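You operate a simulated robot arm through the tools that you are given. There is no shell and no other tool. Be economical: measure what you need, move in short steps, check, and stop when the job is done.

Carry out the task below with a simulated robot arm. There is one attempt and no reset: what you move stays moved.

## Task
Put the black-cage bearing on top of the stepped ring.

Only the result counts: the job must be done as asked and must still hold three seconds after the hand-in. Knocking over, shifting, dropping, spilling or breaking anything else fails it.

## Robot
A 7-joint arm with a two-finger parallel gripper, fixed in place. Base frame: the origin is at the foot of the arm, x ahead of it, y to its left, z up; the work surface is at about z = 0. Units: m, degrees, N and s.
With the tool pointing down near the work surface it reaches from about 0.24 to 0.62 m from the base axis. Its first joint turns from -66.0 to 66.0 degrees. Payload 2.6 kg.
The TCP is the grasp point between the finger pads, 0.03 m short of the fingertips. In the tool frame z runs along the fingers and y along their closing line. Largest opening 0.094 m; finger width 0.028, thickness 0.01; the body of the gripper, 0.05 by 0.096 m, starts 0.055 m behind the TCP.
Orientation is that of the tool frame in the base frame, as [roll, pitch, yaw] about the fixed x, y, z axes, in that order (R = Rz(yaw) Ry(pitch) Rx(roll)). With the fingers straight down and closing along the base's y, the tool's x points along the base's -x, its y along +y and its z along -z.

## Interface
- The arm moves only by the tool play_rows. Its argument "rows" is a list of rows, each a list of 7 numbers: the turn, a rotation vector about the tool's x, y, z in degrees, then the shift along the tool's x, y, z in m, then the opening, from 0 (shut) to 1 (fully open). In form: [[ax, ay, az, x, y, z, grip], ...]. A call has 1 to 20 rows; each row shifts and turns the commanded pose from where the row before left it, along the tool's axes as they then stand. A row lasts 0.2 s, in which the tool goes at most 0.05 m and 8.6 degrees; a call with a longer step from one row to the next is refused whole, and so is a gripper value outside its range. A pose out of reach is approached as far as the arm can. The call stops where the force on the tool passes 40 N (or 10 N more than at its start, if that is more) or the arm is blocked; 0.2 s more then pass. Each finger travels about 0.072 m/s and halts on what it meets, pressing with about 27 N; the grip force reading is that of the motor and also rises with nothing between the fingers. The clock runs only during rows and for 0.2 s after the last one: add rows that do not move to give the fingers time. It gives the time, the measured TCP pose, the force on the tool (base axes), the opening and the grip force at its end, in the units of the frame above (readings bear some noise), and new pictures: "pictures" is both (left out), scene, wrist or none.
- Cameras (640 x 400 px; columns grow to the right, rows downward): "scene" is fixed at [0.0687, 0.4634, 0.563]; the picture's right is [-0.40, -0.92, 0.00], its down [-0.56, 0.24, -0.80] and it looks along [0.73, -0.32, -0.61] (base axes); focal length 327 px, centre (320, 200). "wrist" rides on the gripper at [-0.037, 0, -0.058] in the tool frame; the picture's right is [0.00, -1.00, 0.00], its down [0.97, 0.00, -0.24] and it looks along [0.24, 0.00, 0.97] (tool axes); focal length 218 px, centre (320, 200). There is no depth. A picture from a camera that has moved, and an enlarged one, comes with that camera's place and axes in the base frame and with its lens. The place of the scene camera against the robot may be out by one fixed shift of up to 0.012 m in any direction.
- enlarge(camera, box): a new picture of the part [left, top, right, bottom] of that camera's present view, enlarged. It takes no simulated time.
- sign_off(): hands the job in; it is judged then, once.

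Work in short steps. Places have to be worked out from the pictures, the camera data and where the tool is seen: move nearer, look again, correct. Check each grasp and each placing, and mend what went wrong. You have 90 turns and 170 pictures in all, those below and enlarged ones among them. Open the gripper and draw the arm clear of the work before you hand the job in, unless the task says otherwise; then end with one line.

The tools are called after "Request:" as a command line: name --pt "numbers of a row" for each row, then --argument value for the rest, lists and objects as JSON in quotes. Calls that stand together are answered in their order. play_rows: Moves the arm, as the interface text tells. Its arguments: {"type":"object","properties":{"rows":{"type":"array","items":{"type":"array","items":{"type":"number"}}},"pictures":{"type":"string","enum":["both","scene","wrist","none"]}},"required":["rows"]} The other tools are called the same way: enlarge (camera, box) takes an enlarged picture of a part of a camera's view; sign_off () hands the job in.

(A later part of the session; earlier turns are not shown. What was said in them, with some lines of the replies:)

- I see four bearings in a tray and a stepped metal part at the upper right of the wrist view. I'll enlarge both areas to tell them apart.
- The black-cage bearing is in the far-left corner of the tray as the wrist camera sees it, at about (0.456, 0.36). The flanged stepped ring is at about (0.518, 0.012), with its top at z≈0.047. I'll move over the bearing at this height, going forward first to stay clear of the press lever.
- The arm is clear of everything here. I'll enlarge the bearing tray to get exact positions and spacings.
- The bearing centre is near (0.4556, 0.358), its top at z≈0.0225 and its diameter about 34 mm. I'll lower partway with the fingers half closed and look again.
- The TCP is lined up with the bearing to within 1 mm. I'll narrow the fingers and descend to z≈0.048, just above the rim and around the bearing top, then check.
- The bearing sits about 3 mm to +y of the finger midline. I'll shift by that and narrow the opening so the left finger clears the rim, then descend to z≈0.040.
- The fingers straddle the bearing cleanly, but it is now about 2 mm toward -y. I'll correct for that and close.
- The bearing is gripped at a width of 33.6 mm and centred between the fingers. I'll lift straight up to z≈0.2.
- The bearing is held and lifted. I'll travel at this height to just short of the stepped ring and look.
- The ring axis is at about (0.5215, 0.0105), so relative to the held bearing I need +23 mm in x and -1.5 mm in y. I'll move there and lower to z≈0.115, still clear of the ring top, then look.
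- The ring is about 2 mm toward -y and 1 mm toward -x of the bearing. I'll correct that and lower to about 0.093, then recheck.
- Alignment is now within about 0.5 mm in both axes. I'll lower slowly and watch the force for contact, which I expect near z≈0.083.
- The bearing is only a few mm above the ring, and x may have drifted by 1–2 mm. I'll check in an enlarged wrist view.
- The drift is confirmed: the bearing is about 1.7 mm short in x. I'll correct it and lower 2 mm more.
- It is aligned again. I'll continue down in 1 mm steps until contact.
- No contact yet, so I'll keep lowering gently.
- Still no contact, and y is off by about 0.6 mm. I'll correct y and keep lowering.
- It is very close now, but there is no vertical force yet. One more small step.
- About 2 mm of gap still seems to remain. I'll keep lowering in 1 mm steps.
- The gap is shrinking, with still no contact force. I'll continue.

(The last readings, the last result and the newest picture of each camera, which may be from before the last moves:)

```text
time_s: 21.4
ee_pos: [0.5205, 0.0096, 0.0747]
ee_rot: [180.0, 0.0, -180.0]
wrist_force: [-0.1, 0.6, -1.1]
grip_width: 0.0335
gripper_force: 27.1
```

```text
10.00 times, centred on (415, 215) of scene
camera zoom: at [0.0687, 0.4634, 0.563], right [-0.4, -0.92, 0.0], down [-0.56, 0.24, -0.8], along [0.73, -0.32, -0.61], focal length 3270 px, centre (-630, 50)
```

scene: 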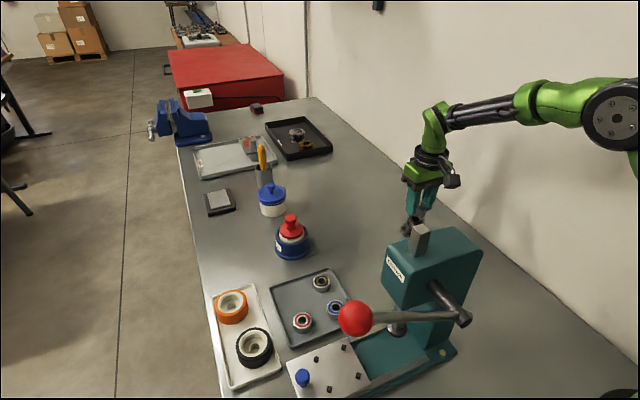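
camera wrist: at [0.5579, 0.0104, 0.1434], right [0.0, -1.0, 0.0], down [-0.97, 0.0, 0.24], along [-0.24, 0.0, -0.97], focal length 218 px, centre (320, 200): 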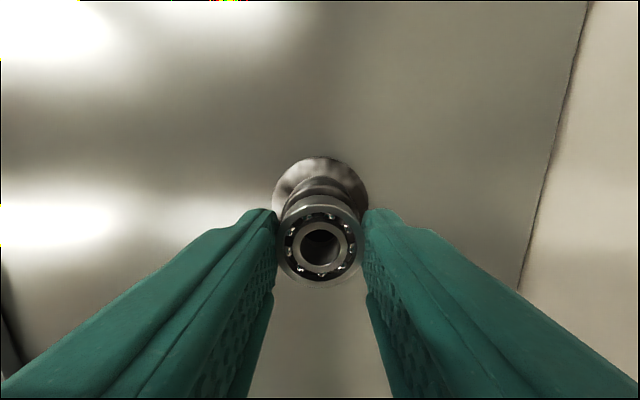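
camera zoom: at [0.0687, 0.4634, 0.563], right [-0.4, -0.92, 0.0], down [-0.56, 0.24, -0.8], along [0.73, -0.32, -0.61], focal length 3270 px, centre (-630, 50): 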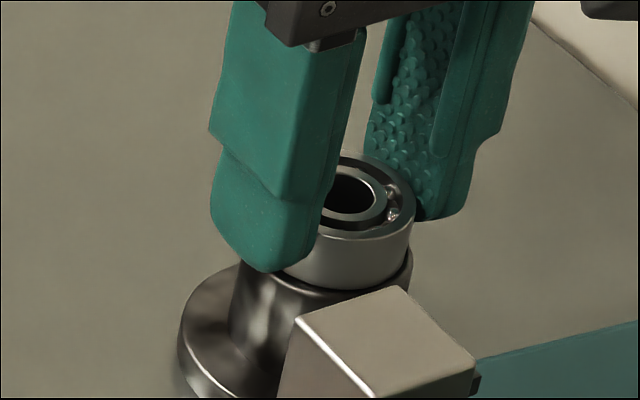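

The bearing is almost on the ring top. I'll use finer steps from here.

Request:
play_rows --pt "0 0 0 0 0 0.0007 0.2" --pt "0 0 0 0 0 0 0.2" --pt "0 0 0 0 0 0 0.2" --pictures "none"

Request:
play_rows --pt "0 0 0 0 0 0.0007 0.2" --pt "0 0 0 0 0 0 0.2" --pt "0 0 0 0 0 0 0.2" --pictures "none"

Request:
enlarge --camera "scene" --box '[395, 195, 435, 235]'

Request:
enlarge --camera "wrist" --box '[220, 140, 420, 300]'

```text
time_s: 22.2
ee_pos: [0.5199, 0.0099, 0.0752]
ee_rot: [-179.9, 0.0, 180.0]
wrist_force: [-1.0, 0.1, -0.7]
grip_width: 0.0334
gripper_force: 26.8
```

```text
time_s: 23.0
ee_pos: [0.5205, 0.0101, 0.0748]
ee_rot: [180.0, 0.1, -180.0]
wrist_force: [-0.2, -1.3, 3.4]
grip_width: 0.0335
gripper_force: 26.9
```

```text
10.00 times, centred on (415, 215) of scene
camera zoom: at [0.0687, 0.4634, 0.563], right [-0.4, -0.92, 0.0], down [-0.56, 0.24, -0.8], along [0.73, -0.32, -0.61], focal length 3270 px, centre (-630, 50)
```

zoom: 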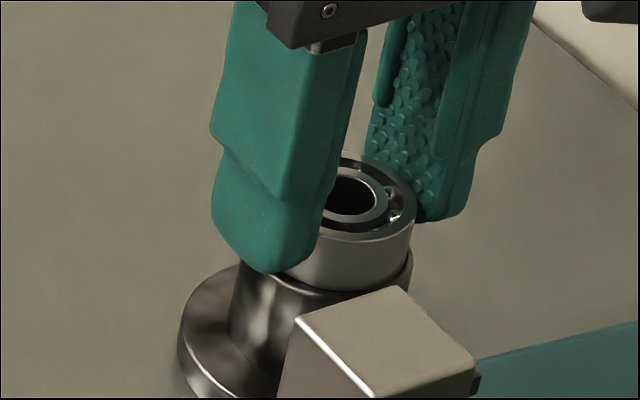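

```text
2.50 times, centred on (320, 220) of wrist
camera zoom: at [0.5579, 0.0103, 0.1331], right [0.0, -1.0, 0.0], down [-0.97, 0.0, 0.24], along [-0.24, 0.0, -0.97], focal length 546 px, centre (320, 150)
```

zoom: 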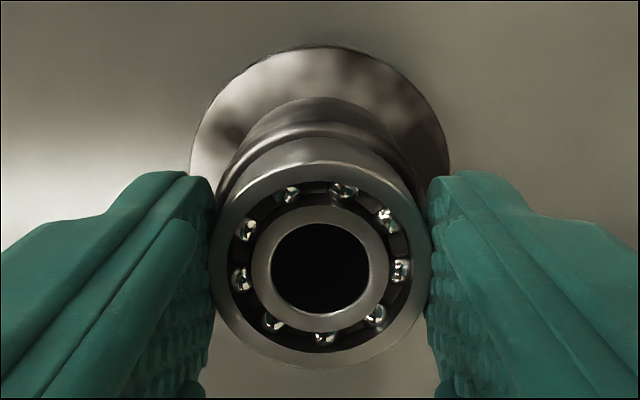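

The force jumped by about 4 N upward, so the bearing is resting on the ring top, centred within about 0.5 mm. I'll open gently while holding position.

Request:
play_rows --pt "0 0 0 0 0 0 0.36" --pt "0 0 0 0 0 0 0.4" --pt "0 0 0 0 0 0 0.46" --pt "0 0 0 0 0 0 0.5" --pt "0 0 0 0 0 0 0.5" --pictures "wrist"

Request:
enlarge --camera "wrist" --box '[220, 140, 420, 300]'

Request:
enlarge --camera "scene" --box '[390, 180, 450, 240]'

```text
time_s: 24.2
ee_pos: [0.5207, 0.0098, 0.0742]
ee_rot: [-179.9, 0.0, 180.0]
wrist_force: [-0.1, -1.4, 0.1]
grip_width: 0.0468
gripper_force: 0.1
camera wrist: at [0.5577, 0.0105, 0.1327], right [0.0, -1.0, 0.0], down [-0.97, 0.0, 0.24], along [-0.24, 0.0, -0.97], focal length 218 px, centre (320, 200)
```

wrist: 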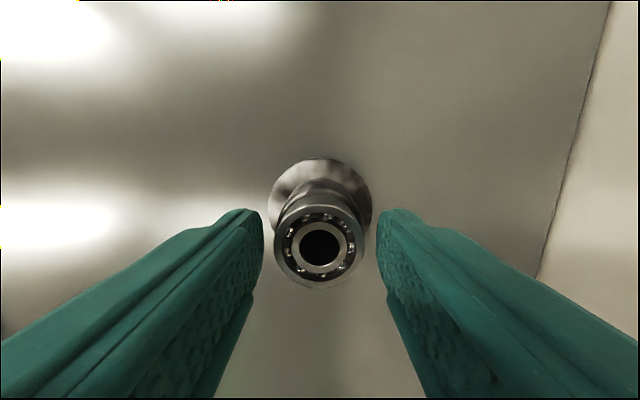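

```text
2.50 times, centred on (320, 220) of wrist
camera zoom: at [0.5577, 0.0105, 0.1327], right [0.0, -1.0, 0.0], down [-0.97, 0.0, 0.24], along [-0.24, 0.0, -0.97], focal length 546 px, centre (320, 150)
```

zoom: 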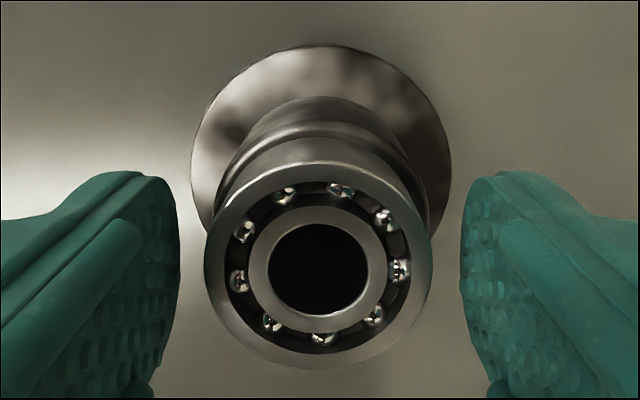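

```text
6.67 times, centred on (420, 210) of scene
camera zoom: at [0.0687, 0.4634, 0.563], right [-0.4, -0.92, 0.0], down [-0.56, 0.24, -0.8], along [0.73, -0.32, -0.61], focal length 2180 px, centre (-347, 133)
```

zoom: 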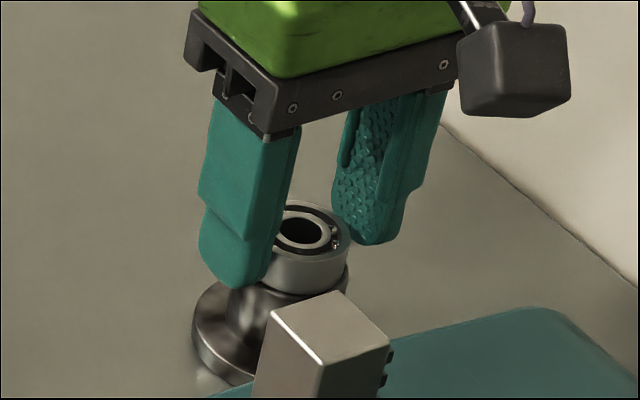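

The bearing is released, level and seated on the ring. I'll raise straight up and verify.

Request:
play_rows --pt "0 0 0 0 0 -0.01 0.52" --pt "0 0 0 0 0 -0.02 0.55" --pt "0 0 0 0 0 -0.03 0.6" --pt "0 0 0 0 0 -0.03 0.7" --pt "0 0 0 0.02 0 -0.03 0.8" --pt "0 0 0 0.02 0 -0.02 0.8" --pt "0 0 0 0 0 0 0.8"

Request:
enlarge --camera "wrist" --box '[260, 80, 380, 170]'

Request:
enlarge --camera "scene" --box '[380, 180, 440, 240]'

```text
time_s: 25.8
ee_pos: [0.4808, 0.009, 0.2155]
ee_rot: [179.9, -0.1, -180.0]
wrist_force: [-0.4, -1.5, 0.5]
grip_width: 0.0752
gripper_force: 0.0
camera wrist: at [0.5196, 0.0092, 0.2739], right [0.0, -1.0, 0.0], down [-0.97, 0.0, 0.24], along [-0.24, 0.0, -0.97], focal length 218 px, centre (320, 200)
```

scene: 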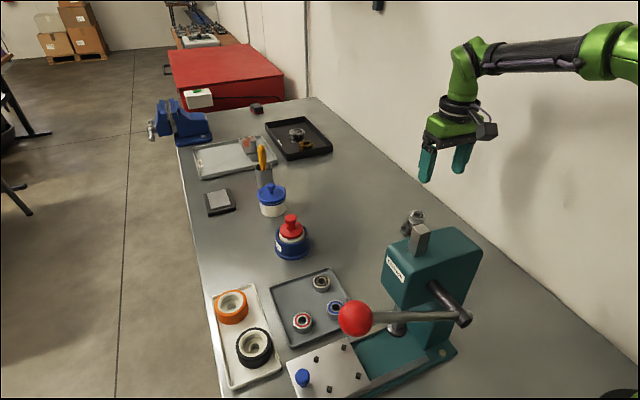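
wrist: 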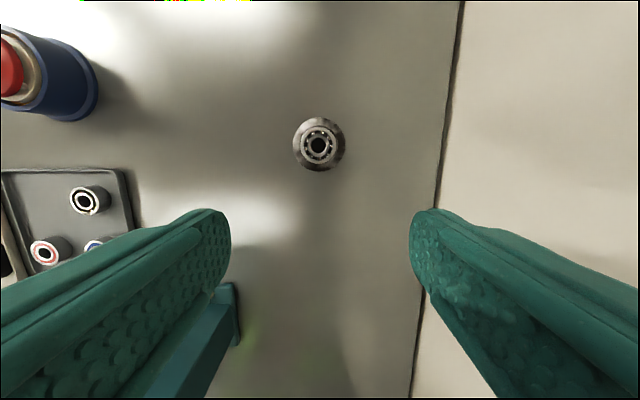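

```text
4.44 times, centred on (320, 125) of wrist
camera zoom: at [0.5196, 0.0092, 0.2739], right [0.0, -1.0, 0.0], down [-0.97, 0.0, 0.24], along [-0.24, 0.0, -0.97], focal length 970 px, centre (320, 533)
```

zoom: 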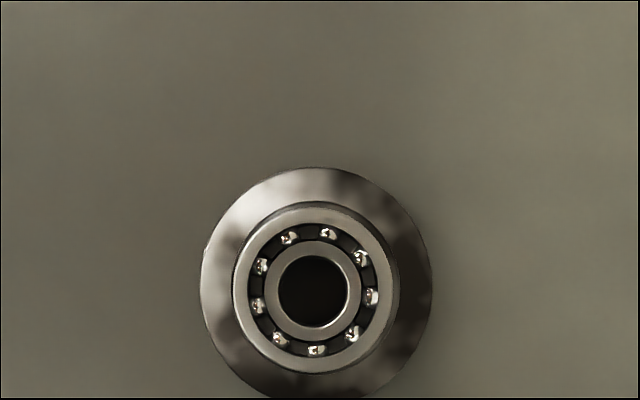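

```text
6.67 times, centred on (410, 210) of scene
camera zoom: at [0.0687, 0.4634, 0.563], right [-0.4, -0.92, 0.0], down [-0.56, 0.24, -0.8], along [0.73, -0.32, -0.61], focal length 2180 px, centre (-280, 133)
```

zoom: 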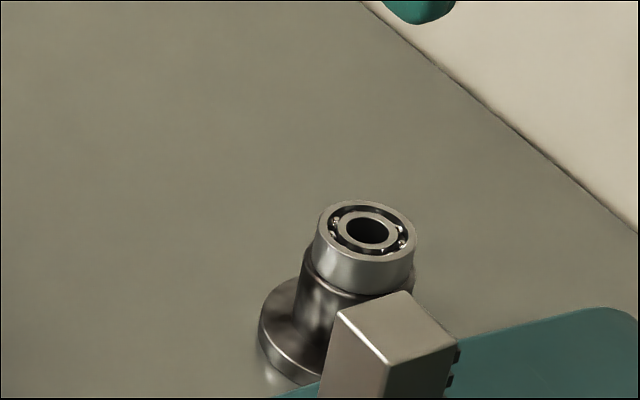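

The black-cage bearing sits flat and centred on the stepped ring, the other objects look unmoved, and the arm is clear. I'll hand the job in.

Request:
sign_off

```text
The job is handed in.
```

The black-cage bearing is on top of the stepped ring, sitting flat and centred; the gripper is open and the arm is clear.
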